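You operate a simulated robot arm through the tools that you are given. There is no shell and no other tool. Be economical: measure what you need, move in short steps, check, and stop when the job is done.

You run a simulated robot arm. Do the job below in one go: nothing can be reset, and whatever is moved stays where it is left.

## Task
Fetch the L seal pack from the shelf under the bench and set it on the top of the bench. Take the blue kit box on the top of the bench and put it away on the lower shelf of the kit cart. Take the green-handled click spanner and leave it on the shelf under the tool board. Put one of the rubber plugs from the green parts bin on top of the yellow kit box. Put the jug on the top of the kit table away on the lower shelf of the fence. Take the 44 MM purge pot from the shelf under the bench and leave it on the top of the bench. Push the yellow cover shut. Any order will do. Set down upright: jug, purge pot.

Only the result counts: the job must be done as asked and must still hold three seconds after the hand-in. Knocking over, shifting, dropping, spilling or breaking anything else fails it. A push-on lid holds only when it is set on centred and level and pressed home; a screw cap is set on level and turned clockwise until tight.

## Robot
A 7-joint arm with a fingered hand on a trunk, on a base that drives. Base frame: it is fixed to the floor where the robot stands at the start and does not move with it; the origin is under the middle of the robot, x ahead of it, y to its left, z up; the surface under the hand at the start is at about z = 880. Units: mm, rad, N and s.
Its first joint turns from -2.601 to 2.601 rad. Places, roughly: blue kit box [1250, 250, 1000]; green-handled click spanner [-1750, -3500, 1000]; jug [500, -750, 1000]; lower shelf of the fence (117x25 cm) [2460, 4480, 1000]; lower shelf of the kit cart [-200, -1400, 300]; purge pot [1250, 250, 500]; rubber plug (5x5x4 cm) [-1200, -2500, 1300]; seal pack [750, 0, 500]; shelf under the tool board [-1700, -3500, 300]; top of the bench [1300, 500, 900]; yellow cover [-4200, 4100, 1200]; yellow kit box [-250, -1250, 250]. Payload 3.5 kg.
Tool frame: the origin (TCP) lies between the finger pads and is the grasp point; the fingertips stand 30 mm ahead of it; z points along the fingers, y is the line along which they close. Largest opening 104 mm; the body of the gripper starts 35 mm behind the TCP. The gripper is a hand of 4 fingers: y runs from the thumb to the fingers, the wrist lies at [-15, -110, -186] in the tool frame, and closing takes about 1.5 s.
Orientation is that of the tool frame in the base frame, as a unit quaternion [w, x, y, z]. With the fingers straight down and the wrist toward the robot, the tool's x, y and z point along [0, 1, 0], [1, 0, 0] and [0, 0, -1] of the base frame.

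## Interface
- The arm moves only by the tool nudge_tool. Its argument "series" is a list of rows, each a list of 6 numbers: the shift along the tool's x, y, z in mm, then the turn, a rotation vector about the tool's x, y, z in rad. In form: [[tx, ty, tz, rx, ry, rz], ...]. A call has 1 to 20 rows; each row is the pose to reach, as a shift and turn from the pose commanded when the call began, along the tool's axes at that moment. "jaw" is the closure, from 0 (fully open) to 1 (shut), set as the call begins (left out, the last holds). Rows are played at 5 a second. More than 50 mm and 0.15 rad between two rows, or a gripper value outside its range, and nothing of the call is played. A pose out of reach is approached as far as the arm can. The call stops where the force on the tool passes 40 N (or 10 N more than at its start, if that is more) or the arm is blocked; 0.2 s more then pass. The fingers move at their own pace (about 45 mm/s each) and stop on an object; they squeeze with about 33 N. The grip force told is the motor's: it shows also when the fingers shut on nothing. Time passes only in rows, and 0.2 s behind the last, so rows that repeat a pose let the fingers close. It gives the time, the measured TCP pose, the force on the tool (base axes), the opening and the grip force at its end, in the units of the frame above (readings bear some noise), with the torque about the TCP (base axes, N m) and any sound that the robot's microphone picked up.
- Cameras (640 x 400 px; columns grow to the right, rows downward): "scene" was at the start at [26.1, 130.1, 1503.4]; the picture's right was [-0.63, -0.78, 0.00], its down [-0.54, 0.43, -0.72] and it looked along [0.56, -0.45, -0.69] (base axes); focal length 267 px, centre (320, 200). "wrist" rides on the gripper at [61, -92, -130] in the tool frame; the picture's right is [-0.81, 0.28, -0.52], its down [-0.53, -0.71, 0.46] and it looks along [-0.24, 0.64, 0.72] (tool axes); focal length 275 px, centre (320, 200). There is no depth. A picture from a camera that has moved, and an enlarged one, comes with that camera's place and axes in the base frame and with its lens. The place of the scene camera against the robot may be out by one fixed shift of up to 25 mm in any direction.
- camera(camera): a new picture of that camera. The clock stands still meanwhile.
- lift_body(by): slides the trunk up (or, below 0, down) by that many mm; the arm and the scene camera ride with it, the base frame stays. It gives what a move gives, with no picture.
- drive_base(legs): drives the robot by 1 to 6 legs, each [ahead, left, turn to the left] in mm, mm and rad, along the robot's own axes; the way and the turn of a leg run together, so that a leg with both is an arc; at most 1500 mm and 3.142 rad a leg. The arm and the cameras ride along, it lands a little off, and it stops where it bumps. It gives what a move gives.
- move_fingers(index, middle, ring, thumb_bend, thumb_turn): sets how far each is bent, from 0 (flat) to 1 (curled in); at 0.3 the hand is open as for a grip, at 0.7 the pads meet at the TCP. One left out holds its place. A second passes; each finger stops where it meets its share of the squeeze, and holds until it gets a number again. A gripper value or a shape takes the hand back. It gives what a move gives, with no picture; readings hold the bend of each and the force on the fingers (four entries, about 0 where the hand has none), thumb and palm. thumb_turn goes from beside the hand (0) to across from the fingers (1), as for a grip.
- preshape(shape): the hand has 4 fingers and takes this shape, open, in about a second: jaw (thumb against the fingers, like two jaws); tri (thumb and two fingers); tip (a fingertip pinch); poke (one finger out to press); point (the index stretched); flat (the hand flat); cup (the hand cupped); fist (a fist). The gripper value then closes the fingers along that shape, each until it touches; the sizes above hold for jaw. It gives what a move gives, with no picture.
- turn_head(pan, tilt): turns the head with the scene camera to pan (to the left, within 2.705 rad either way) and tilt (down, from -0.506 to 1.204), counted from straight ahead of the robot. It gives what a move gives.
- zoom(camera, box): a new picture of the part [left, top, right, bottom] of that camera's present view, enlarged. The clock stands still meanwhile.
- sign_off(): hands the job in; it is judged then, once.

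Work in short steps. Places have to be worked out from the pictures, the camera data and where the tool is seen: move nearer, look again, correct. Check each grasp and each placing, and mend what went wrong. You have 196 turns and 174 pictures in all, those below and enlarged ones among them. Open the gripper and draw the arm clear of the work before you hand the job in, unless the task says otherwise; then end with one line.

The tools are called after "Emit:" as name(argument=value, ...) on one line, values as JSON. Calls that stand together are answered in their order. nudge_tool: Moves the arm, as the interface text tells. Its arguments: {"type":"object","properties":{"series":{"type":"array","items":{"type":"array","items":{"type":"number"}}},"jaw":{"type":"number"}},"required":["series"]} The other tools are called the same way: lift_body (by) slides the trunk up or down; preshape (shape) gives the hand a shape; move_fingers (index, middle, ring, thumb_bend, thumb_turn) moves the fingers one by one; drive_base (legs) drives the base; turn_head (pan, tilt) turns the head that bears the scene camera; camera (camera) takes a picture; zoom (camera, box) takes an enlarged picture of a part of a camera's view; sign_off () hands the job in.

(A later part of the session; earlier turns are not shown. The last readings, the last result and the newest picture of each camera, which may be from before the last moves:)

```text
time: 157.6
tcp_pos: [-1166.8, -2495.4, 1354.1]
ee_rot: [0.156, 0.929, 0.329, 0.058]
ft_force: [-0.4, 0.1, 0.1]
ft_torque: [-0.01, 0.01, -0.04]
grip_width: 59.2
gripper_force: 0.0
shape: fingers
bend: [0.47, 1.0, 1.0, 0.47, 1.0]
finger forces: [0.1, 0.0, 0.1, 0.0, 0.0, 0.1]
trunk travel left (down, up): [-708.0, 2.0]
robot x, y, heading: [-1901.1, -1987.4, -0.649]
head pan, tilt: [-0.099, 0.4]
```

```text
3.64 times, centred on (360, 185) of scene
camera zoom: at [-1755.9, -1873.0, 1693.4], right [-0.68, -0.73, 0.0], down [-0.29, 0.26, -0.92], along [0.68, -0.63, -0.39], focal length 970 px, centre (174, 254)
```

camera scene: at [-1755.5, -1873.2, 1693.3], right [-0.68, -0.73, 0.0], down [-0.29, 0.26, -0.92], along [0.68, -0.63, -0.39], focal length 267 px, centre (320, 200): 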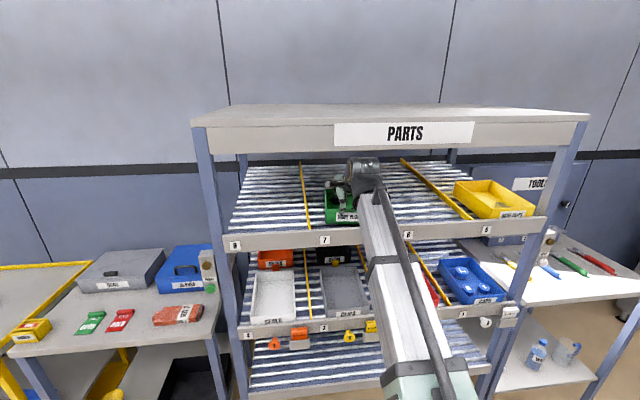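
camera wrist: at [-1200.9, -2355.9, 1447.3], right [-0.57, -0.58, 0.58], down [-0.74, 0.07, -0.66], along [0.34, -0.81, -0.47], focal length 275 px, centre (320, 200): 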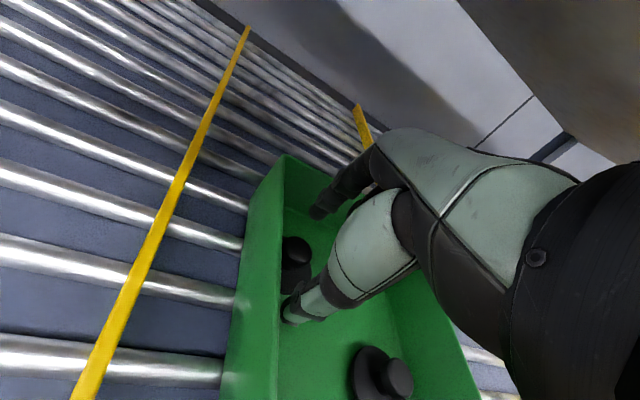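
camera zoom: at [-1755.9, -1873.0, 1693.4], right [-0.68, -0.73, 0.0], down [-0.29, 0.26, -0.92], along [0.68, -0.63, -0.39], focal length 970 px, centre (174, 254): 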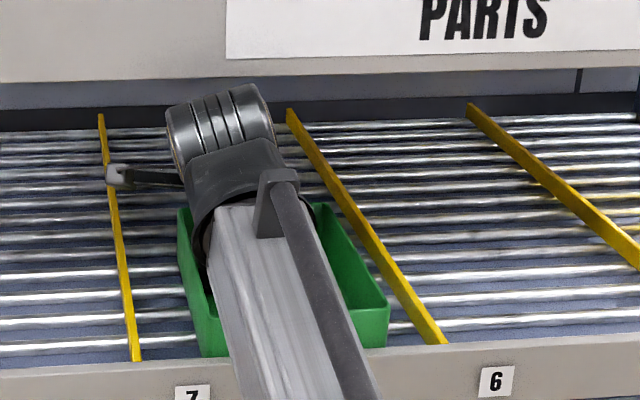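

The stem is between index and thumb tips, about 6 mm left and 10 mm forward of ideal. I correct and descend 17 mm, then pinch.

Emit:
nudge_tool(series=[[6, 6, 4, 0, 0, 0], [6, 5, 12, 0, 0, 0], [6, 4, 19, 0, 0, 0]])

Emit:
zoom(camera="wrist", box=[220, 140, 420, 400])

```text
time: 158.4
tcp_pos: [-1155.9, -2498.4, 1338.5]
ee_rot: [0.156, 0.929, 0.329, 0.057]
ft_force: [-1.1, 0.3, 0.2]
ft_torque: [-0.01, 0.04, 0.0]
grip_width: 59.1
gripper_force: 0.1
shape: fingers
bend: [0.47, 1.0, 1.0, 0.47, 1.0]
finger forces: [0.0, 0.1, 0.0, 0.0, 0.0, 0.0]
trunk travel left (down, up): [-708.0, 2.0]
robot x, y, heading: [-1897.0, -1986.5, -0.646]
head pan, tilt: [-0.099, 0.4]
```

```text
1.54 times, centred on (320, 270) of wrist
camera zoom: at [-1190.5, -2360.0, 1431.9], right [-0.57, -0.58, 0.58], down [-0.74, 0.07, -0.66], along [0.35, -0.81, -0.47], focal length 424 px, centre (320, 92)
```

zoom: 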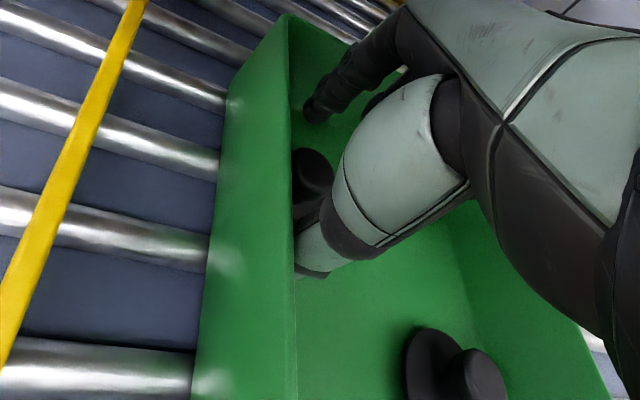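

Stem is squarely between. I pinch.

Emit:
move_fingers(index=0.8, thumb_bend=0.8)

Emit:
zoom(camera="wrist", box=[220, 140, 420, 400])

```text
time: 159.4
tcp_pos: [-1156.4, -2498.4, 1338.8]
ee_rot: [0.155, 0.929, 0.33, 0.057]
ft_force: [-0.4, -0.6, -0.1]
ft_torque: [0.0, 0.01, 0.01]
grip_width: 15.7
gripper_force: 12.6
shape: fingers
bend: [0.71, 1.0, 1.0, 0.7, 1.0]
finger forces: [12.4, 0.0, 0.0, 0.0, 12.5, 0.0]
trunk travel left (down, up): [-708.0, 2.0]
robot x, y, heading: [-1891.7, -1985.3, -0.65]
head pan, tilt: [-0.099, 0.4]
```

```text
1.54 times, centred on (320, 270) of wrist
camera zoom: at [-1190.7, -2359.9, 1432.1], right [-0.57, -0.58, 0.58], down [-0.74, 0.07, -0.66], along [0.34, -0.81, -0.48], focal length 424 px, centre (320, 92)
```

zoom: 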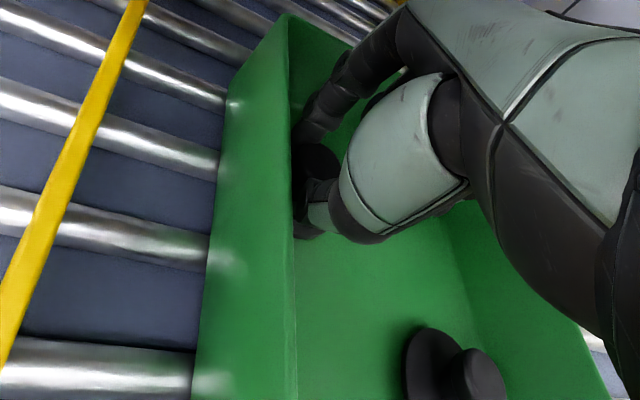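

Pinched at 12 N. I lift and draw back in an arc that keeps the wrist clear of the header and the plug above the rim.

Emit:
nudge_tool(series=[[0, 5, -14, 0, 0, 0], [0, -9, -35, 0, 0, 0], [0, -28, -57, 0, 0, 0], [0, -47, -79, 0, 0, 0]])

Emit:
camera(camera="wrist")

```text
time: 160.4
tcp_pos: [-1200.7, -2443.2, 1399.5]
ee_rot: [0.156, 0.93, 0.328, 0.057]
ft_force: [-0.4, 0.6, 0.0]
ft_torque: [0.01, 0.02, 0.02]
grip_width: 15.3
gripper_force: 12.5
shape: fingers
bend: [0.71, 1.0, 1.0, 0.7, 1.0]
finger forces: [12.3, 0.0, 0.0, 0.0, 12.4, 0.1]
trunk travel left (down, up): [-708.0, 2.0]
robot x, y, heading: [-1893.6, -1985.3, -0.646]
head pan, tilt: [-0.099, 0.4]
```

```text
79 pictures are left
camera wrist: at [-1234.2, -2303.3, 1492.2], right [-0.57, -0.58, 0.58], down [-0.74, 0.07, -0.67], along [0.35, -0.81, -0.47], focal length 275 px, centre (320, 200)
```

wrist: 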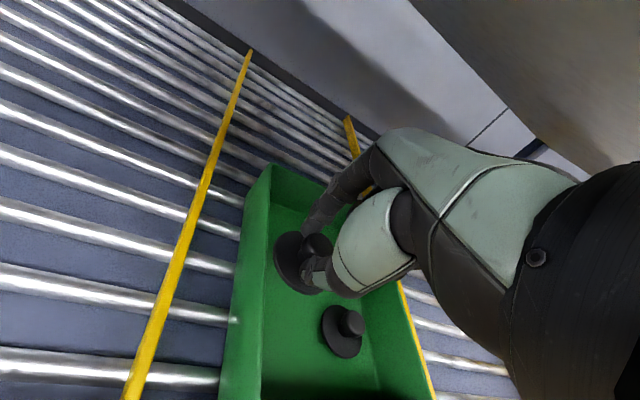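

The plug is out. I retreat the arm and back the base off.

Emit:
nudge_tool(series=[[0, -35, -22, 0, 0, 0], [0, -72, -37, 0, 0, 0], [0, -110, -50, 0, 0, 0], [0, -148, -63, 0, 0, 0]])

Emit:
drive_base(legs=[[-450, 0, 0]])

Emit:
nudge_tool(series=[[0, 0, 0, 0.11, 0, -0.1], [0, 0, 0, 0.22, 0, -0.2], [0, 0, 0, 0.33, 0, -0.26]])

Emit:
camera(camera="wrist")

```text
time: 161.4
tcp_pos: [-1304.0, -2318.5, 1406.1]
ee_rot: [0.156, 0.929, 0.33, 0.057]
ft_force: [-0.1, -1.3, -1.0]
ft_torque: [-0.02, 0.02, 0.02]
grip_width: 15.4
gripper_force: 12.2
shape: fingers
bend: [0.71, 1.0, 1.0, 0.7, 1.0]
finger forces: [12.4, 0.0, 0.0, 0.0, 12.6, 0.1]
trunk travel left (down, up): [-708.0, 2.0]
robot x, y, heading: [-1897.2, -1983.1, -0.646]
head pan, tilt: [-0.099, 0.4]
```

```text
time: 164.2
tcp_pos: [-1667.8, -2047.6, 1404.9]
ee_rot: [0.156, 0.93, 0.327, 0.057]
ft_force: [-0.2, -0.6, 0.2]
ft_torque: [-0.03, -0.02, 0.04]
grip_width: 15.2
gripper_force: 12.6
shape: fingers
bend: [0.71, 1.0, 1.0, 0.7, 1.0]
finger forces: [12.4, 0.1, 0.1, 0.0, 12.5, 0.1]
trunk travel left (down, up): [-708.0, 2.0]
robot x, y, heading: [-2260.9, -1712.1, -0.648]
head pan, tilt: [-0.099, 0.4]
```

```text
time: 165.0
tcp_pos: [-1667.5, -2046.2, 1406.4]
ee_rot: [0.007, 0.892, 0.451, -0.02]
ft_force: [-0.8, 0.7, -0.1]
ft_torque: [0.01, -0.01, 0.01]
grip_width: 15.4
gripper_force: 12.5
shape: fingers
bend: [0.71, 1.0, 1.0, 0.7, 1.0]
finger forces: [12.4, 0.0, 0.0, 0.0, 12.4, 0.0]
trunk travel left (down, up): [-708.0, 2.0]
robot x, y, heading: [-2259.8, -1707.3, -0.656]
head pan, tilt: [-0.099, 0.4]
```

```text
78 pictures are left
camera wrist: at [-1700.4, -1939.4, 1534.4], right [-0.25, -0.8, 0.55], down [-0.9, -0.02, -0.43], along [0.35, -0.6, -0.72], focal length 275 px, centre (320, 200)
```

wrist: 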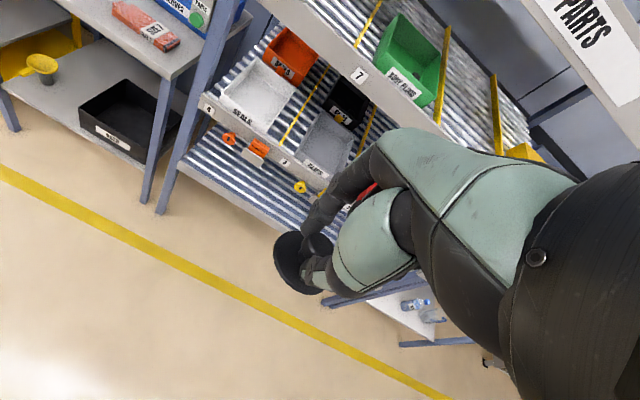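

The plug is firmly held. I drive left along the lane to the cart and lower the arm and trunk.

Emit:
drive_base(legs=[[0, 1500, 0], [0, 75, 0]])

Emit:
nudge_tool(series=[[0, 0, 50, 0, 0, 0], [0, 0, 100, 0, 0, 0], [0, 0, 150, 0, 0, 0], [0, 0, 200, 0, 0, 0], [0, 0, 250, 0, 0, 0]])

Emit:
lift_body(by=-400)

Emit:
lift_body(by=-290)

Emit:
turn_head(pan=0, tilt=0.45)

Emit:
camera(camera="scene")

```text
time: 172.8
tcp_pos: [-750.8, -817.5, 1405.9]
ee_rot: [0.009, 0.889, 0.458, -0.019]
ft_force: [0.0, -0.3, 0.2]
ft_torque: [-0.03, 0.0, -0.01]
grip_width: 15.2
gripper_force: 12.1
shape: fingers
bend: [0.71, 1.0, 1.0, 0.7, 1.0]
finger forces: [12.4, 0.0, 0.0, 0.0, 12.5, 0.1]
trunk travel left (down, up): [-708.0, 2.0]
robot x, y, heading: [-1347.7, -493.0, -0.635]
head pan, tilt: [-0.099, 0.4]
```

```text
time: 174.0
tcp_pos: [-761.5, -829.4, 1158.0]
ee_rot: [0.007, 0.889, 0.458, -0.018]
ft_force: [0.2, 0.7, 0.2]
ft_torque: [0.04, 0.0, -0.02]
grip_width: 15.1
gripper_force: 12.2
shape: fingers
bend: [0.71, 1.0, 1.0, 0.71, 1.0]
finger forces: [12.4, 0.0, 0.0, 0.0, 12.5, 0.1]
trunk travel left (down, up): [-708.0, 2.0]
robot x, y, heading: [-1351.5, -491.6, -0.639]
head pan, tilt: [-0.099, 0.4]
```

```text
time: 177.8
tcp_pos: [-761.0, -828.6, 758.6]
ee_rot: [0.007, 0.889, 0.458, -0.019]
ft_force: [0.2, 0.3, 0.1]
ft_torque: [0.01, 0.02, -0.01]
grip_width: 15.1
gripper_force: 12.2
shape: fingers
bend: [0.71, 1.0, 1.0, 0.71, 1.0]
finger forces: [12.4, 0.1, 0.0, 0.0, 12.5, 0.0]
trunk travel left (down, up): [-308.0, 402.0]
robot x, y, heading: [-1353.2, -495.7, -0.633]
head pan, tilt: [-0.099, 0.4]
```

```text
time: 180.7
tcp_pos: [-760.8, -829.2, 467.6]
ee_rot: [0.008, 0.889, 0.457, -0.019]
ft_force: [0.8, -0.1, -0.1]
ft_torque: [-0.03, 0.01, 0.01]
grip_width: 15.1
gripper_force: 12.7
shape: fingers
bend: [0.71, 1.0, 1.0, 0.71, 1.0]
finger forces: [12.3, 0.1, 0.0, 0.0, 12.4, 0.0]
trunk travel left (down, up): [-18.0, 692.0]
robot x, y, heading: [-1351.4, -494.3, -0.634]
head pan, tilt: [-0.099, 0.4]
```

```text
time: 181.4
tcp_pos: [-762.1, -829.1, 468.3]
ee_rot: [0.008, 0.889, 0.458, -0.018]
ft_force: [0.0, 0.3, 0.0]
ft_torque: [0.0, -0.04, -0.02]
grip_width: 15.0
gripper_force: 12.5
shape: fingers
bend: [0.71, 1.0, 1.0, 0.71, 1.0]
finger forces: [12.4, 0.0, 0.0, 0.1, 12.4, 0.1]
trunk travel left (down, up): [-18.0, 692.0]
robot x, y, heading: [-1346.9, -492.9, -0.635]
head pan, tilt: [0.0, 0.45]
```

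```text
77 pictures are left
camera scene: at [-1205.5, -372.1, 998.7], right [-0.59, -0.81, 0.0], down [-0.35, 0.26, -0.9], along [0.73, -0.53, -0.43], focal length 267 px, centre (320, 200)
```

scene: 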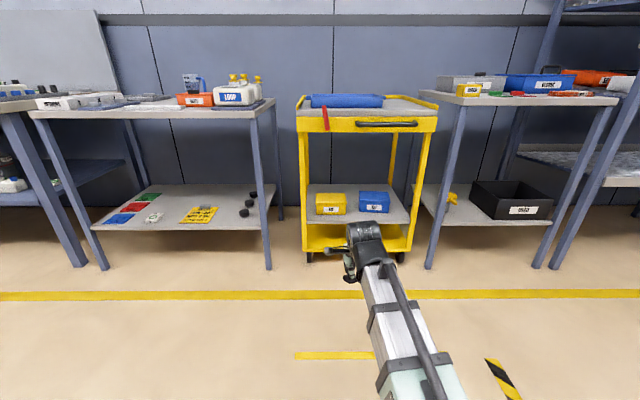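

I drive ahead 430 and left 60, then check with the wrist camera.

Emit:
drive_base(legs=[[430, 60, 0]])

Emit:
camera(camera="wrist")

```text
time: 184.0
tcp_pos: [-375.8, -1031.8, 468.1]
ee_rot: [0.007, 0.888, 0.46, -0.018]
ft_force: [-0.5, 0.1, 0.3]
ft_torque: [0.01, -0.01, -0.01]
grip_width: 14.9
gripper_force: 12.7
shape: fingers
bend: [0.71, 1.0, 1.0, 0.71, 1.0]
finger forces: [12.4, 0.1, 0.0, 0.0, 12.5, 0.0]
trunk travel left (down, up): [-18.0, 692.0]
robot x, y, heading: [-967.1, -704.2, -0.627]
head pan, tilt: [0.0, 0.45]
```

```text
76 pictures are left
camera wrist: at [-411.9, -924.7, 596.2], right [-0.23, -0.8, 0.55], down [-0.9, -0.04, -0.43], along [0.37, -0.59, -0.72], focal length 275 px, centre (320, 200)
```

wrist: 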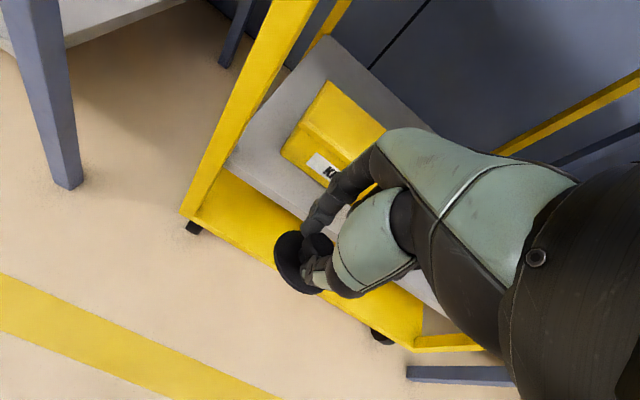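

The yellow lid's centre is about (-175, -1216, 370). I drive 150 ahead and 34 right, then extend 120 and look.

Emit:
drive_base(legs=[[150, -34, 0]])

Emit:
nudge_tool(series=[[0, 40, 0, 0, 0, 0], [0, 80, 0, 0, 0, 0], [0, 115, 0, 0, 0, 0]])

Emit:
camera(camera="wrist")

Emit:
camera(camera="scene")

```text
time: 185.4
tcp_pos: [-277.1, -1145.7, 468.8]
ee_rot: [0.009, 0.888, 0.46, -0.019]
ft_force: [-0.7, -0.1, -0.1]
ft_torque: [-0.03, -0.01, 0.01]
grip_width: 15.2
gripper_force: 11.9
shape: fingers
bend: [0.71, 1.0, 1.0, 0.71, 1.0]
finger forces: [12.4, 0.1, 0.0, 0.0, 12.6, 0.0]
trunk travel left (down, up): [-18.0, 692.0]
robot x, y, heading: [-865.6, -815.3, -0.628]
head pan, tilt: [0.0, 0.45]
```

```text
time: 186.2
tcp_pos: [-183.0, -1213.0, 468.9]
ee_rot: [0.008, 0.888, 0.46, -0.018]
ft_force: [-0.6, 0.6, -0.3]
ft_torque: [-0.02, -0.02, -0.01]
grip_width: 15.0
gripper_force: 12.5
shape: fingers
bend: [0.71, 1.0, 1.0, 0.71, 1.0]
finger forces: [12.4, 0.0, 0.1, 0.1, 12.5, 0.0]
trunk travel left (down, up): [-18.0, 692.0]
robot x, y, heading: [-868.6, -814.1, -0.633]
head pan, tilt: [0.0, 0.45]
```

```text
75 pictures are left
camera wrist: at [-217.9, -1105.9, 596.3], right [-0.23, -0.8, 0.55], down [-0.9, -0.04, -0.43], along [0.37, -0.59, -0.72], focal length 275 px, centre (320, 200)
```

wrist: 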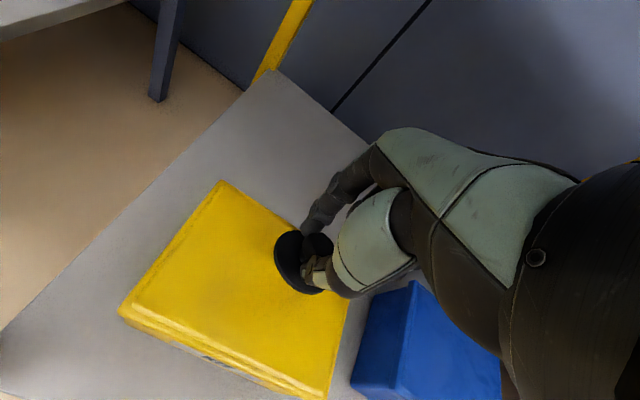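

```text
74 pictures are left
camera scene: at [-723.8, -691.3, 998.7], right [-0.59, -0.81, 0.0], down [-0.35, 0.26, -0.9], along [0.73, -0.53, -0.44], focal length 267 px, centre (320, 200)
```

scene: 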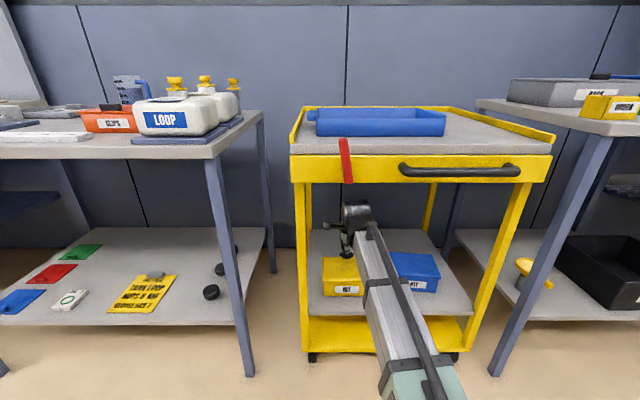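

The plug is right above the lid's centre. I descend slowly to contact.

Emit:
nudge_tool(series=[[0, 0, 25, 0, 0, 0], [0, 0, 38, 0, 0, 0], [0, 0, 43, 0, 0, 0], [0, 0, 47, 0, 0, 0]])

Emit:
camera(camera="wrist")

```text
time: 187.2
tcp_pos: [-183.4, -1213.8, 424.4]
ee_rot: [0.009, 0.888, 0.46, -0.017]
ft_force: [-4.1, 7.0, 32.2]
ft_torque: [0.12, 0.06, -0.04]
grip_width: 14.4
gripper_force: 18.4
shape: fingers
bend: [0.72, 1.0, 1.0, 0.69, 1.0]
finger forces: [15.5, 0.1, 0.0, 0.0, 21.5, 0.1]
trunk travel left (down, up): [-18.0, 692.0]
robot x, y, heading: [-865.1, -813.9, -0.628]
head pan, tilt: [0.0, 0.45]
```

```text
73 pictures are left
camera wrist: at [-220.4, -1106.1, 551.5], right [-0.23, -0.8, 0.55], down [-0.9, -0.04, -0.44], along [0.37, -0.59, -0.71], focal length 275 px, centre (320, 200)
```

wrist: 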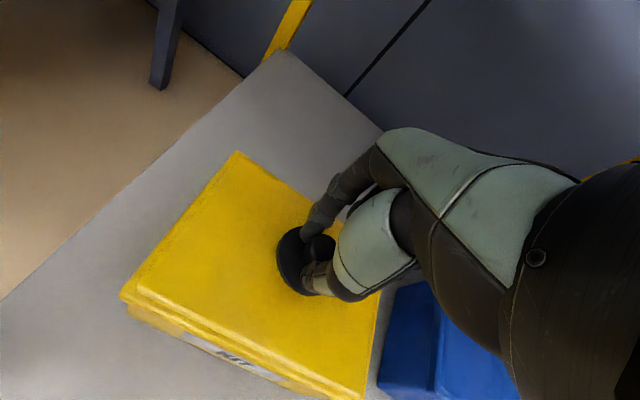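

Pressed on the lid; I ease up 2 mm, then open and rise.

Emit:
nudge_tool(series=[[0, 0, -2, 0, 0, 0], [0, 0, -2, 0, 0, 0]])

Emit:
move_fingers(index=0.45, thumb_bend=0.5)

Emit:
nudge_tool(series=[[0, 0, -15, 0, 0, 0], [0, 0, -35, 0, 0, 0], [0, 0, -55, 0, 0, 0]])

Emit:
camera(camera="wrist")

```text
time: 187.8
tcp_pos: [-185.0, -1213.6, 425.3]
ee_rot: [0.008, 0.888, 0.459, -0.018]
ft_force: [0.0, 5.9, 22.7]
ft_torque: [0.03, -0.1, 0.02]
grip_width: 14.6
gripper_force: 16.3
shape: fingers
bend: [0.72, 1.0, 1.0, 0.69, 1.0]
finger forces: [15.9, 0.0, 0.1, 0.0, 17.7, 0.0]
trunk travel left (down, up): [-18.0, 692.0]
robot x, y, heading: [-870.4, -812.4, -0.63]
head pan, tilt: [0.0, 0.45]
```

```text
time: 188.8
tcp_pos: [-185.1, -1214.3, 422.1]
ee_rot: [0.007, 0.888, 0.459, -0.02]
ft_force: [0.8, 0.6, -0.7]
ft_torque: [0.0, 0.02, 0.01]
grip_width: 57.9
gripper_force: 0.0
shape: fingers
bend: [0.45, 1.0, 1.0, 0.5, 1.0]
finger forces: [0.0, 0.0, 0.1, 0.0, 0.0, 0.0]
trunk travel left (down, up): [-18.0, 692.0]
robot x, y, heading: [-871.7, -814.3, -0.63]
head pan, tilt: [0.0, 0.45]
```

```text
time: 189.6
tcp_pos: [-182.1, -1214.7, 477.8]
ee_rot: [0.007, 0.888, 0.459, -0.019]
ft_force: [-0.3, 0.2, 0.3]
ft_torque: [-0.02, -0.01, 0.0]
grip_width: 57.9
gripper_force: 0.0
shape: fingers
bend: [0.45, 1.0, 1.0, 0.5, 1.0]
finger forces: [0.1, 0.0, 0.0, 0.1, 0.0, 0.0]
trunk travel left (down, up): [-18.0, 692.0]
robot x, y, heading: [-867.9, -817.1, -0.628]
head pan, tilt: [0.0, 0.45]
```

```text
72 pictures are left
camera wrist: at [-217.6, -1107.4, 605.3], right [-0.23, -0.8, 0.55], down [-0.9, -0.04, -0.43], along [0.37, -0.59, -0.72], focal length 275 px, centre (320, 200)
```

wrist: 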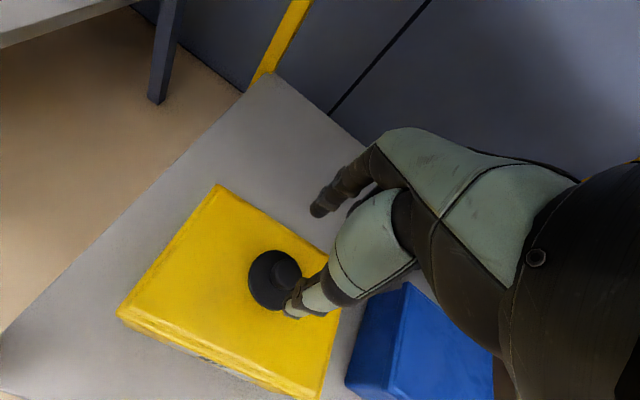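

The plug stands on the yellow box. I back out, raise the trunk and drive right to the tool table.

Emit:
drive_base(legs=[[-580, 0, 0], [0, -1450, 0], [0, -1150, 0]])

Emit:
preshape(shape="jaw")

Emit:
lift_body(by=400)

Emit:
lift_body(by=290)

Emit:
turn_head(pan=0.0, tilt=0.6)

Emit:
camera(camera="scene")

```text
time: 201.8
tcp_pos: [-1686.8, -2294.4, 476.9]
ee_rot: [0.006, 0.893, 0.45, -0.019]
ft_force: [0.3, 0.4, -0.5]
ft_torque: [-0.03, -0.02, -0.02]
grip_width: 58.0
gripper_force: 0.1
shape: fingers
bend: [0.45, 1.0, 1.0, 0.5, 1.0]
finger forces: [0.0, 0.0, 0.1, 0.0, 0.0, 0.1]
trunk travel left (down, up): [-18.0, 692.0]
robot x, y, heading: [-2366.6, -1883.1, -0.647]
head pan, tilt: [0.0, 0.45]
stopped in leg 3: the robot was blocked; the commanded pose is now the measured one
```

```text
time: 202.7
tcp_pos: [-1688.8, -2295.0, 478.1]
ee_rot: [0.006, 0.892, 0.451, -0.019]
ft_force: [0.2, 0.1, -0.5]
ft_torque: [-0.01, 0.02, 0.01]
grip_width: 103.6
gripper_force: 0.1
shape: jaw
bend: [0.3, 0.3, 0.3, 0.3, 0.98]
finger forces: [0.0, 0.0, 0.0, 0.0, 0.1, 0.0]
trunk travel left (down, up): [-18.0, 692.0]
robot x, y, heading: [-2366.6, -1881.0, -0.645]
head pan, tilt: [0.0, 0.45]
```

```text
time: 206.6
tcp_pos: [-1688.7, -2294.3, 877.3]
ee_rot: [0.006, 0.892, 0.451, -0.019]
ft_force: [0.3, 0.1, -0.9]
ft_torque: [0.01, 0.01, 0.0]
grip_width: 103.6
gripper_force: 0.1
shape: jaw
bend: [0.3, 0.3, 0.3, 0.3, 0.98]
finger forces: [0.0, 0.0, 0.1, 0.0, 0.0, 0.0]
trunk travel left (down, up): [-418.0, 292.0]
robot x, y, heading: [-2368.1, -1878.9, -0.644]
head pan, tilt: [0.0, 0.45]
```

```text
time: 209.7
tcp_pos: [-1688.1, -2294.8, 935.3]
ee_rot: [0.007, 0.893, 0.45, -0.018]
ft_force: [0.3, 0.2, 0.2]
ft_torque: [-0.02, 0.01, 0.03]
grip_width: 103.7
gripper_force: 0.0
shape: jaw
bend: [0.3, 0.3, 0.3, 0.3, 0.98]
finger forces: [0.0, 0.1, 0.0, 0.0, 0.0, 0.0]
trunk travel left (down, up): [-475.0, 235.0]
robot x, y, heading: [-2366.4, -1881.8, -0.644]
head pan, tilt: [0.0, 0.45]
stopped: the arm was blocked; the commanded pose is now the measured one
```

```text
time: 210.4
tcp_pos: [-1687.6, -2294.5, 935.5]
ee_rot: [0.008, 0.892, 0.451, -0.018]
ft_force: [-1.6, -0.7, 0.7]
ft_torque: [-0.02, -0.01, 0.02]
grip_width: 103.6
gripper_force: 0.0
shape: jaw
bend: [0.3, 0.3, 0.3, 0.3, 0.98]
finger forces: [0.0, 0.0, 0.0, 0.1, 0.0, 0.0]
trunk travel left (down, up): [-475.0, 235.0]
robot x, y, heading: [-2367.3, -1881.7, -0.647]
head pan, tilt: [0.0, 0.6]
```

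```text
71 pictures are left
camera scene: at [-2223.3, -1758.9, 1442.6], right [-0.6, -0.8, 0.0], down [-0.45, 0.34, -0.83], along [0.66, -0.5, -0.56], focal length 267 px, centre (320, 200)
```

scene: 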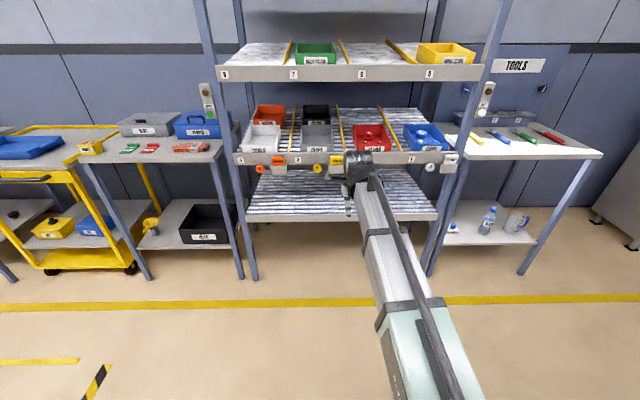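

Something on the right blocked the base and then the lift, perhaps the yellow terminal post. I look right before moving.

Emit:
turn_head(pan=-1.5, tilt=0.45)

Emit:
camera(camera="scene")

```text
time: 212.0
tcp_pos: [-1687.9, -2295.4, 935.7]
ee_rot: [0.008, 0.893, 0.45, -0.019]
ft_force: [-0.2, -0.3, -0.2]
ft_torque: [-0.01, 0.01, 0.02]
grip_width: 103.7
gripper_force: 0.0
shape: jaw
bend: [0.3, 0.3, 0.3, 0.3, 0.98]
finger forces: [0.1, 0.1, 0.0, 0.1, 0.0, 0.0]
trunk travel left (down, up): [-475.0, 235.0]
robot x, y, heading: [-2365.4, -1881.5, -0.648]
head pan, tilt: [-1.499, 0.45]
```

```text
70 pictures are left
camera scene: at [-2343.9, -1782.9, 1456.0], right [-0.84, 0.54, 0.0], down [0.24, 0.37, -0.9], along [-0.49, -0.76, -0.44], focal length 267 px, centre (320, 200)
```

scene: 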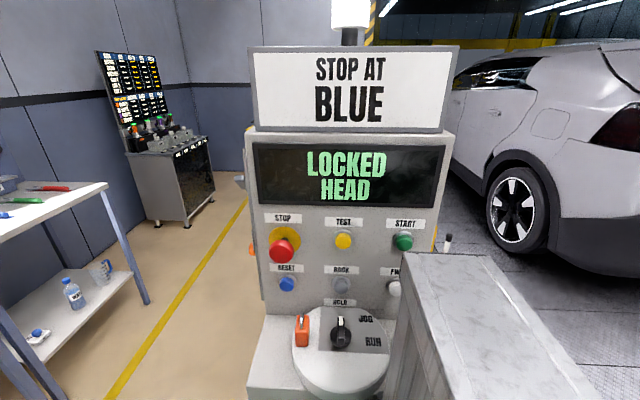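

The robot is against the terminal's post at the lane's outer side. I ease down, move left away, draw the arm in, and take the inner part of the lane.

Emit:
lift_body(by=-15)

Emit:
drive_base(legs=[[0, 250, 0]])

Emit:
nudge_tool(series=[[0, -45, 0, 0, 0, 0], [0, -90, 0, 0, 0, 0], [0, -135, 0, 0, 0, 0], [0, -180, 0, 0, 0, 0]])

Emit:
lift_body(by=245)

Emit:
drive_base(legs=[[450, 0, 0]])

Emit:
turn_head(pan=-0.9, tilt=0.5)

Emit:
camera(camera="scene")

```text
time: 212.6
tcp_pos: [-1687.9, -2295.0, 920.2]
ee_rot: [0.008, 0.893, 0.45, -0.018]
ft_force: [0.2, 0.1, -0.6]
ft_torque: [-0.02, 0.01, 0.01]
grip_width: 103.7
gripper_force: 0.0
shape: jaw
bend: [0.3, 0.3, 0.3, 0.3, 0.98]
finger forces: [0.1, 0.0, 0.0, 0.1, 0.0, 0.0]
trunk travel left (down, up): [-460.0, 250.0]
robot x, y, heading: [-2370.0, -1879.9, -0.644]
head pan, tilt: [-1.499, 0.45]
```

```text
time: 214.4
tcp_pos: [-1536.3, -2094.4, 920.2]
ee_rot: [0.006, 0.893, 0.45, -0.019]
ft_force: [0.4, -0.6, 0.3]
ft_torque: [-0.05, -0.04, 0.03]
grip_width: 103.9
gripper_force: 0.0
shape: jaw
bend: [0.3, 0.3, 0.3, 0.3, 0.98]
finger forces: [0.0, 0.0, 0.0, 0.1, 0.0, 0.1]
trunk travel left (down, up): [-460.0, 250.0]
robot x, y, heading: [-2217.1, -1683.0, -0.645]
head pan, tilt: [-1.499, 0.45]
```

```text
time: 215.4
tcp_pos: [-1682.7, -1989.4, 919.8]
ee_rot: [0.007, 0.893, 0.45, -0.018]
ft_force: [0.2, -1.1, 0.4]
ft_torque: [0.03, 0.0, -0.01]
grip_width: 103.6
gripper_force: 0.0
shape: jaw
bend: [0.3, 0.3, 0.3, 0.3, 0.98]
finger forces: [0.1, 0.0, 0.0, 0.1, 0.0, 0.0]
trunk travel left (down, up): [-460.0, 250.0]
robot x, y, heading: [-2214.0, -1678.0, -0.645]
head pan, tilt: [-1.499, 0.45]
```

```text
time: 218.0
tcp_pos: [-1682.6, -1988.5, 1163.9]
ee_rot: [0.008, 0.893, 0.45, -0.019]
ft_force: [0.0, -0.1, 1.1]
ft_torque: [0.02, -0.05, 0.0]
grip_width: 103.6
gripper_force: 0.0
shape: jaw
bend: [0.3, 0.3, 0.3, 0.3, 0.98]
finger forces: [0.0, 0.0, 0.1, 0.0, 0.0, 0.0]
trunk travel left (down, up): [-705.0, 5.0]
robot x, y, heading: [-2215.8, -1685.2, -0.647]
head pan, tilt: [-1.499, 0.45]
```

```text
time: 220.7
tcp_pos: [-1327.7, -2250.1, 1164.7]
ee_rot: [0.007, 0.891, 0.453, -0.02]
ft_force: [-0.1, 0.4, 0.4]
ft_torque: [0.01, 0.05, 0.0]
grip_width: 103.9
gripper_force: 0.0
shape: jaw
bend: [0.3, 0.3, 0.3, 0.3, 0.98]
finger forces: [0.0, 0.0, 0.1, 0.0, 0.0, 0.0]
trunk travel left (down, up): [-705.0, 5.0]
robot x, y, heading: [-1860.0, -1946.7, -0.643]
head pan, tilt: [-1.499, 0.45]
```

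```text
time: 221.7
tcp_pos: [-1327.7, -2250.7, 1164.3]
ee_rot: [0.007, 0.891, 0.453, -0.018]
ft_force: [0.6, -0.2, 0.2]
ft_torque: [-0.02, -0.01, 0.04]
grip_width: 103.7
gripper_force: 0.1
shape: jaw
bend: [0.3, 0.3, 0.3, 0.3, 0.98]
finger forces: [0.0, 0.0, 0.0, 0.1, 0.1, 0.0]
trunk travel left (down, up): [-705.0, 5.0]
robot x, y, heading: [-1862.5, -1942.7, -0.637]
head pan, tilt: [-0.901, 0.499]
```

```text
69 pictures are left
camera scene: at [-1786.6, -1860.5, 1681.6], right [-1.0, -0.03, 0.0], down [-0.01, 0.48, -0.88], along [0.03, -0.88, -0.48], focal length 267 px, centre (320, 200)
```

scene: 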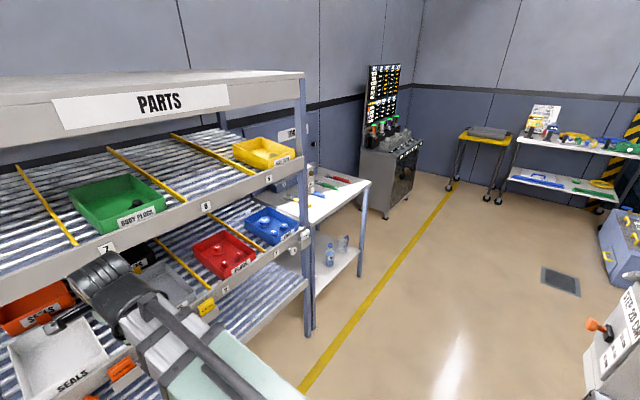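

Lane inner side is free. I drive right in two steps, checking drift.

Emit:
drive_base(legs=[[0, -700, 0]])

```text
time: 225.5
tcp_pos: [-1731.8, -2799.2, 1164.9]
ee_rot: [0.008, 0.888, 0.46, -0.017]
ft_force: [0.1, -0.6, 1.0]
ft_torque: [-0.01, 0.0, 0.02]
grip_width: 103.7
gripper_force: 0.1
shape: jaw
bend: [0.3, 0.3, 0.3, 0.3, 0.98]
finger forces: [0.0, 0.1, 0.0, 0.0, 0.0, 0.0]
trunk travel left (down, up): [-705.0, 5.0]
robot x, y, heading: [-2266.1, -2500.4, -0.625]
head pan, tilt: [-0.901, 0.499]
```

On track. I continue 560 right and look at the tool table.

Emit:
drive_base(legs=[[0, -560, -0.02]])

Emit:
turn_head(pan=0.0, tilt=0.75)

Emit:
camera(camera="scene")

Emit:
camera(camera="wrist")

```text
time: 228.6
tcp_pos: [-2066.9, -3254.8, 1165.9]
ee_rot: [0.007, 0.892, 0.452, -0.018]
ft_force: [-0.2, -0.3, 0.8]
ft_torque: [0.0, -0.04, 0.02]
grip_width: 103.9
gripper_force: 0.0
shape: jaw
bend: [0.3, 0.3, 0.3, 0.3, 0.98]
finger forces: [0.1, 0.0, 0.0, 0.1, 0.0, 0.0]
trunk travel left (down, up): [-705.0, 5.0]
robot x, y, heading: [-2599.5, -2946.7, -0.643]
head pan, tilt: [-0.901, 0.499]
```

```text
time: 229.8
tcp_pos: [-2066.5, -3255.0, 1164.3]
ee_rot: [0.008, 0.892, 0.452, -0.018]
ft_force: [-0.2, 0.6, 0.1]
ft_torque: [-0.03, 0.02, -0.01]
grip_width: 103.8
gripper_force: 0.0
shape: jaw
bend: [0.3, 0.3, 0.3, 0.3, 0.98]
finger forces: [0.0, 0.0, 0.0, 0.0, 0.0, 0.1]
trunk travel left (down, up): [-705.0, 5.0]
robot x, y, heading: [-2596.2, -2948.8, -0.648]
head pan, tilt: [0.0, 0.75]
```

```text
68 pictures are left
camera scene: at [-2459.5, -2822.3, 1659.7], right [-0.6, -0.8, 0.0], down [-0.54, 0.41, -0.73], along [0.58, -0.44, -0.68], focal length 267 px, centre (320, 200)
```

scene: 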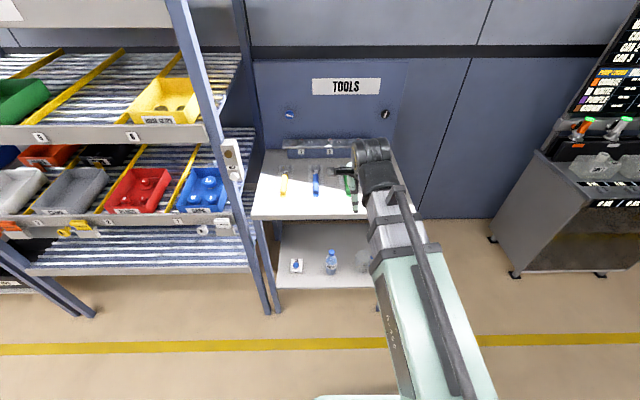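

```text
67 pictures are left
camera wrist: at [-2099.9, -3147.4, 1292.7], right [-0.24, -0.8, 0.55], down [-0.9, -0.02, -0.43], along [0.36, -0.6, -0.72], focal length 275 px, centre (320, 200)
```

wrist: 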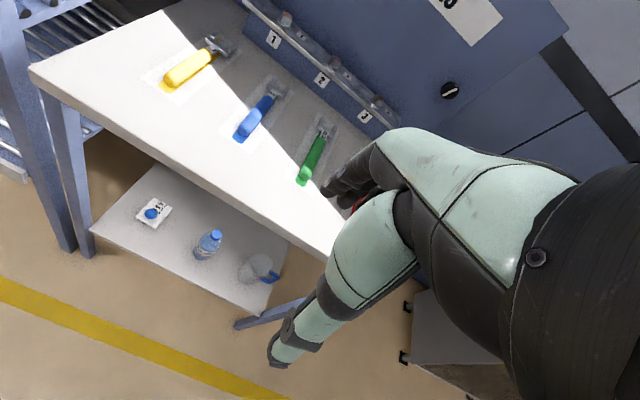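

The green spanner lies fore-aft, centre about (-1796, -3489). I drive 150 ahead and yaw the hand 90° to grip across it.

Emit:
drive_base(legs=[[150, 0, 0]])

Emit:
nudge_tool(series=[[0, 0, 0, 0, 0, 0.14], [0, 0, 0, 0, 0, 0.28], [0, 0, 0, 0, 0, 0.42], [0, 0, 0, 0, 0, 0.56], [0, 0, 0, 0, 0, 0.7], [0, 0, 0, 0, 0, 0.84], [0, 0, 0, 0, 0, 0.98], [0, 0, 0, 0, 0, 1.12], [0, 0, 0, 0, 0, 1.26], [0, 0, 0, 0, 0, 1.4], [0, 0, 0, 0, 0, 1.5], [0, 0, 0, 0, 0, 1.57]])

Emit:
camera(camera="wrist")

```text
time: 231.2
tcp_pos: [-1944.3, -3344.2, 1164.3]
ee_rot: [0.007, 0.891, 0.453, -0.02]
ft_force: [-0.6, -0.2, -0.4]
ft_torque: [0.0, -0.01, 0.0]
grip_width: 103.8
gripper_force: 0.1
shape: jaw
bend: [0.3, 0.3, 0.3, 0.3, 0.98]
finger forces: [0.0, 0.0, 0.1, 0.1, 0.0, 0.0]
trunk travel left (down, up): [-705.0, 5.0]
robot x, y, heading: [-2479.0, -3036.3, -0.647]
head pan, tilt: [0.0, 0.75]
```

```text
time: 233.8
tcp_pos: [-1945.5, -3343.4, 1164.8]
ee_rot: [0.018, 0.95, -0.31, -0.008]
ft_force: [-0.7, 0.0, 0.0]
ft_torque: [-0.03, 0.0, -0.01]
grip_width: 103.7
gripper_force: 0.1
shape: jaw
bend: [0.3, 0.3, 0.3, 0.3, 0.98]
finger forces: [0.0, 0.1, 0.0, 0.0, 0.0, 0.0]
trunk travel left (down, up): [-705.0, 5.0]
robot x, y, heading: [-2476.9, -3034.8, -0.643]
head pan, tilt: [0.0, 0.75]
```

```text
66 pictures are left
camera wrist: at [-1838.4, -3300.8, 1290.6], right [-0.8, 0.27, 0.53], down [-0.02, 0.88, -0.48], along [-0.6, -0.4, -0.7], focal length 275 px, centre (320, 200)
```

wrist: 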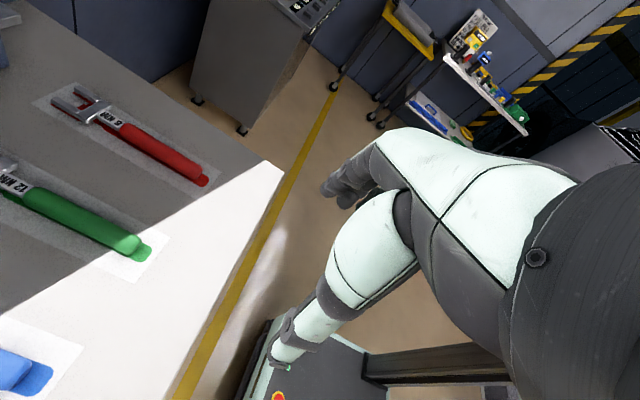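

I move over the spanner's balance point (-1782, -3506) and down to 90 mm above the grip height.

Emit:
nudge_tool(series=[[46, 7, 0, 0, 0, -0.03], [92, 14, 0, 0, 0, -0.03], [138, 21, 0, 0, 0, -0.03], [184, 28, 0, 0, 0, -0.03], [228, 35, 0, 0, 0, -0.03], [228, 35, 50, 0, 0, -0.03], [228, 35, 100, 0, 0, -0.03], [228, 35, 150, 0, 0, -0.03]])

Emit:
camera(camera="wrist")

```text
time: 235.6
tcp_pos: [-1786.4, -3512.1, 1017.1]
ee_rot: [0.018, 0.955, -0.295, -0.008]
ft_force: [-0.6, 0.5, -0.3]
ft_torque: [0.02, 0.01, 0.0]
grip_width: 104.0
gripper_force: 0.1
shape: jaw
bend: [0.3, 0.3, 0.3, 0.3, 0.98]
finger forces: [0.1, 0.1, 0.1, 0.0, 0.0, 0.0]
trunk travel left (down, up): [-705.0, 5.0]
robot x, y, heading: [-2479.8, -3035.4, -0.644]
head pan, tilt: [0.0, 0.75]
```

```text
65 pictures are left
camera wrist: at [-1680.7, -3466.7, 1143.0], right [-0.81, 0.25, 0.53], down [-0.05, 0.88, -0.48], along [-0.58, -0.42, -0.7], focal length 275 px, centre (320, 200)
```

wrist: 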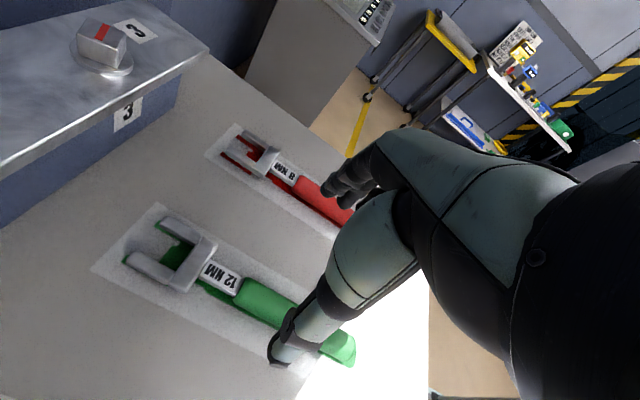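

Nearly centred; shift 8 left and 12 back, then descend to grip height and close.

Emit:
nudge_tool(series=[[-12, -8, 30, 0, 0, 0], [-12, -8, 60, 0, 0, 0], [-12, -8, 85, 0, 0, 0], [-12, -8, 97, 0, 0, 0], [-12, -8, 102, 0, 0, 0]])

Emit:
nudge_tool(series=[[0, 0, 0, 0, 0, 0], [0, 0, 0, 0, 0, 0], [0, 0, 0, 0, 0, 0], [0, 0, 0, 0, 0, 0], [0, 0, 0, 0, 0, 0], [0, 0, 0, 0, 0, 0], [0, 0, 0, 0, 0, 0], [0, 0, 0, 0, 0, 0], [0, 0, 0, 0, 0, 0]], jaw=1)

Emit:
camera(camera="wrist")

```text
time: 236.7
tcp_pos: [-1795.2, -3501.4, 927.5]
ee_rot: [0.024, 0.955, -0.297, -0.004]
ft_force: [-1.4, -1.3, 28.4]
ft_torque: [0.63, -0.28, -0.14]
grip_width: 103.1
gripper_force: 0.0
shape: jaw
bend: [0.3, 0.3, 0.3, 0.26, 0.98]
finger forces: [0.0, 8.4, 0.1, 0.0, 20.5, 0.1]
trunk travel left (down, up): [-705.0, 5.0]
robot x, y, heading: [-2478.9, -3036.5, -0.647]
head pan, tilt: [0.0, 0.75]
stopped in row 5: the force on the tool passed its limit at 46 N (the readings are from after the stop); the commanded pose is now the measured one
```

```text
time: 237.3
tcp_pos: [-1794.3, -3500.5, 928.8]
ee_rot: [0.026, 0.955, -0.294, -0.002]
ft_force: [3.6, 5.0, 35.6]
ft_torque: [0.27, -0.24, -0.06]
grip_width: 31.5
gripper_force: 33.0
shape: jaw
bend: [0.74, 0.56, 0.37, 0.8, 1.0]
finger forces: [19.8, 5.6, 0.0, 0.0, 41.5, 0.1]
trunk travel left (down, up): [-705.0, 5.0]
robot x, y, heading: [-2483.2, -3039.1, -0.644]
head pan, tilt: [0.0, 0.75]
stopped in row 2: the force on the tool passed its limit at 42 N (the readings are from after the stop); the commanded pose is now the measured one
```

```text
64 pictures are left
camera wrist: at [-1689.3, -3452.7, 1055.3], right [-0.81, 0.25, 0.52], down [-0.05, 0.87, -0.5], along [-0.58, -0.43, -0.69], focal length 275 px, centre (320, 200)
```

wrist: 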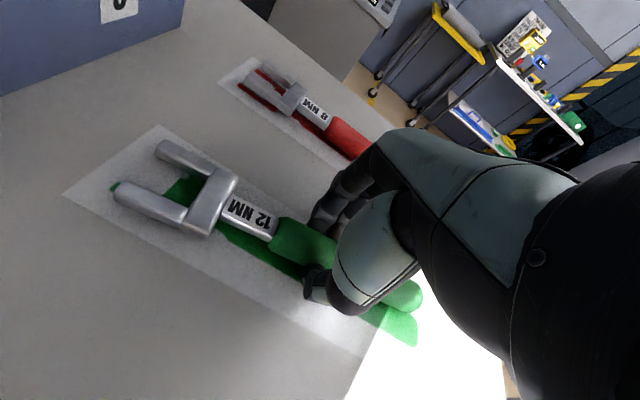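

The handle is gripped (31 mm). I lift 60 mm and check.

Emit:
nudge_tool(series=[[0, 0, -10, 0, 0, 0], [0, 0, -30, 0, 0, 0], [0, 0, -60, 0, 0, 0], [0, 0, -100, 0, 0, 0]])

Emit:
camera(camera="wrist")

```text
time: 238.3
tcp_pos: [-1790.5, -3496.7, 1024.9]
ee_rot: [0.022, 0.955, -0.296, -0.005]
ft_force: [0.1, -0.6, -1.5]
ft_torque: [-0.03, 0.0, 0.0]
grip_width: 27.2
gripper_force: 33.5
shape: jaw
bend: [0.73, 0.58, 0.6, 0.79, 1.0]
finger forces: [18.2, 3.7, 3.7, 0.1, 25.7, 0.1]
trunk travel left (down, up): [-705.0, 5.0]
robot x, y, heading: [-2479.3, -3038.5, -0.643]
head pan, tilt: [0.0, 0.75]
```

```text
63 pictures are left
camera wrist: at [-1685.5, -3450.7, 1151.1], right [-0.81, 0.25, 0.53], down [-0.05, 0.87, -0.49], along [-0.58, -0.42, -0.7], focal length 275 px, centre (320, 200)
```

wrist: 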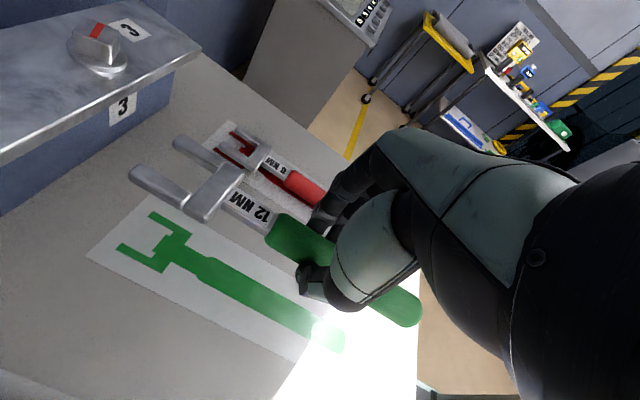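

The spanner is lifted level. I draw it back, back the base off, shift left 180 and lower the trunk.

Emit:
nudge_tool(series=[[0, 0, -20, 0, 0, 0], [-45, 0, -40, 0, 0, 0], [-90, 0, -40, 0, 0, 0], [-135, 0, -40, 0, 0, 0], [-180, 0, -40, 0, 0, 0], [-225, 0, -40, 0, 0, 0]])

Emit:
drive_base(legs=[[-370, 0, 0], [0, 180, 0]])

Emit:
lift_body(by=-400)

Emit:
lift_body(by=-230)

Emit:
turn_head(pan=0.0, tilt=0.5)

Emit:
camera(camera="scene")

```text
time: 239.7
tcp_pos: [-1975.4, -3370.4, 1062.1]
ee_rot: [0.022, 0.955, -0.295, -0.004]
ft_force: [-0.2, 0.3, -1.5]
ft_torque: [0.0, 0.01, -0.02]
grip_width: 26.8
gripper_force: 33.6
shape: jaw
bend: [0.73, 0.58, 0.6, 0.79, 1.0]
finger forces: [18.2, 3.7, 3.7, 0.0, 25.6, 0.1]
trunk travel left (down, up): [-705.0, 5.0]
robot x, y, heading: [-2478.7, -3036.7, -0.643]
head pan, tilt: [0.0, 0.75]
```

```text
time: 243.1
tcp_pos: [-2157.1, -3010.9, 1061.5]
ee_rot: [0.021, 0.956, -0.292, -0.005]
ft_force: [-0.7, -2.0, -1.9]
ft_torque: [0.16, -0.11, 0.05]
grip_width: 26.9
gripper_force: 33.7
shape: jaw
bend: [0.73, 0.58, 0.61, 0.79, 1.0]
finger forces: [18.2, 3.7, 3.9, 0.0, 25.3, 0.1]
trunk travel left (down, up): [-705.0, 5.0]
robot x, y, heading: [-2664.7, -2679.1, -0.634]
head pan, tilt: [0.0, 0.75]
```

```text
time: 246.9
tcp_pos: [-2156.0, -3010.0, 662.6]
ee_rot: [0.022, 0.957, -0.291, -0.003]
ft_force: [0.1, 0.1, -1.6]
ft_torque: [-0.01, 0.01, 0.0]
grip_width: 26.9
gripper_force: 32.9
shape: jaw
bend: [0.73, 0.58, 0.61, 0.79, 1.0]
finger forces: [18.1, 3.6, 3.8, 0.1, 25.4, 0.0]
trunk travel left (down, up): [-305.0, 405.0]
robot x, y, heading: [-2667.3, -2676.8, -0.634]
head pan, tilt: [0.0, 0.75]
```

```text
time: 249.4
tcp_pos: [-2156.6, -3008.8, 433.2]
ee_rot: [0.023, 0.956, -0.291, -0.004]
ft_force: [0.0, 0.1, -2.6]
ft_torque: [0.0, 0.0, -0.02]
grip_width: 26.6
gripper_force: 33.2
shape: jaw
bend: [0.73, 0.58, 0.61, 0.79, 1.0]
finger forces: [18.2, 3.7, 3.8, 0.1, 25.4, 0.0]
trunk travel left (down, up): [-75.0, 635.0]
robot x, y, heading: [-2662.8, -2676.5, -0.636]
head pan, tilt: [0.0, 0.75]
```

```text
time: 250.1
tcp_pos: [-2157.0, -3009.1, 432.6]
ee_rot: [0.022, 0.956, -0.292, -0.004]
ft_force: [-0.1, -0.2, -1.7]
ft_torque: [-0.02, -0.03, -0.01]
grip_width: 26.8
gripper_force: 32.8
shape: jaw
bend: [0.73, 0.58, 0.61, 0.79, 1.0]
finger forces: [18.1, 3.7, 3.8, 0.0, 25.4, 0.0]
trunk travel left (down, up): [-75.0, 635.0]
robot x, y, heading: [-2664.1, -2678.0, -0.632]
head pan, tilt: [0.0, 0.499]
```

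```text
62 pictures are left
camera scene: at [-2519.0, -2558.1, 1051.6], right [-0.59, -0.81, 0.0], down [-0.39, 0.28, -0.88], along [0.71, -0.52, -0.48], focal length 267 px, centre (320, 200)
```

scene: 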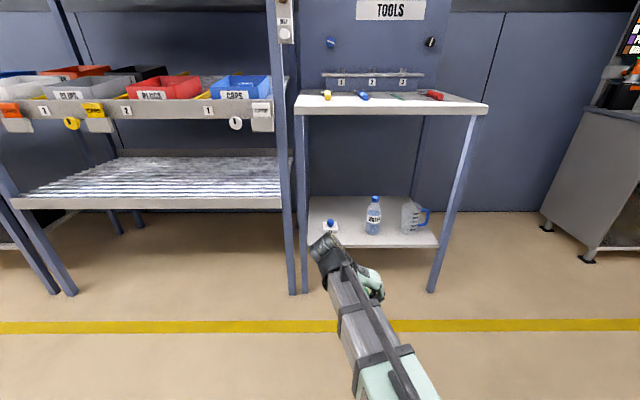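

There is a ~105–130 mm gap between the card and the bottle. I drive ahead 380 and check with the wrist view.

Emit:
drive_base(legs=[[380, 8, 0]])

Emit:
camera(camera="wrist")

Emit:
camera(camera="scene")

```text
time: 252.6
tcp_pos: [-1834.7, -3234.4, 432.9]
ee_rot: [0.022, 0.957, -0.291, -0.004]
ft_force: [-0.1, -0.3, -2.0]
ft_torque: [0.03, -0.02, 0.06]
grip_width: 26.9
gripper_force: 33.2
shape: jaw
bend: [0.73, 0.58, 0.61, 0.79, 1.0]
finger forces: [18.1, 3.8, 3.9, 0.1, 25.4, 0.0]
trunk travel left (down, up): [-75.0, 635.0]
robot x, y, heading: [-2344.8, -2903.7, -0.633]
head pan, tilt: [0.0, 0.499]
```

```text
61 pictures are left
camera wrist: at [-1729.8, -3185.8, 558.4], right [-0.82, 0.24, 0.53], down [-0.06, 0.87, -0.49], along [-0.58, -0.43, -0.7], focal length 275 px, centre (320, 200)
```

wrist: 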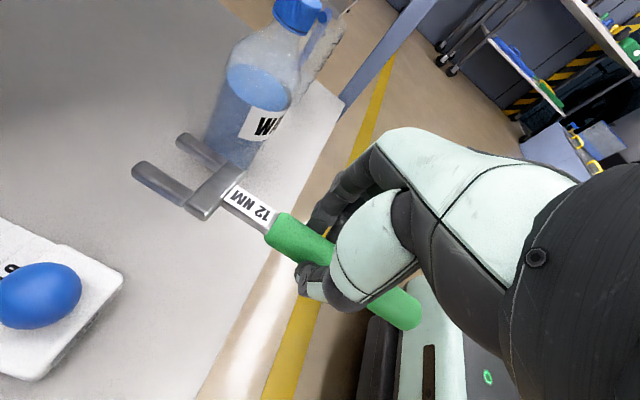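

```text
60 pictures are left
camera scene: at [-2198.1, -2783.0, 1051.6], right [-0.59, -0.81, 0.0], down [-0.39, 0.28, -0.88], along [0.71, -0.52, -0.48], focal length 267 px, centre (320, 200)
```

scene: 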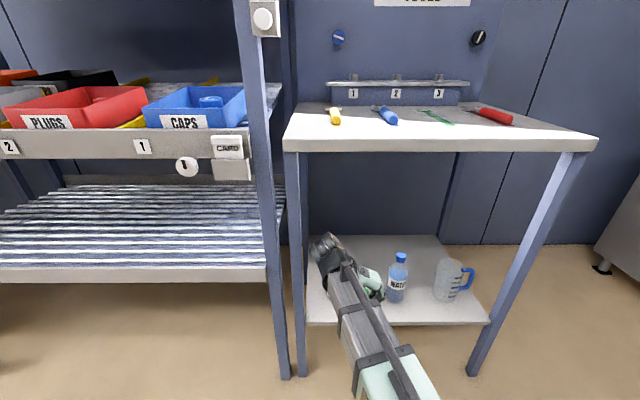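

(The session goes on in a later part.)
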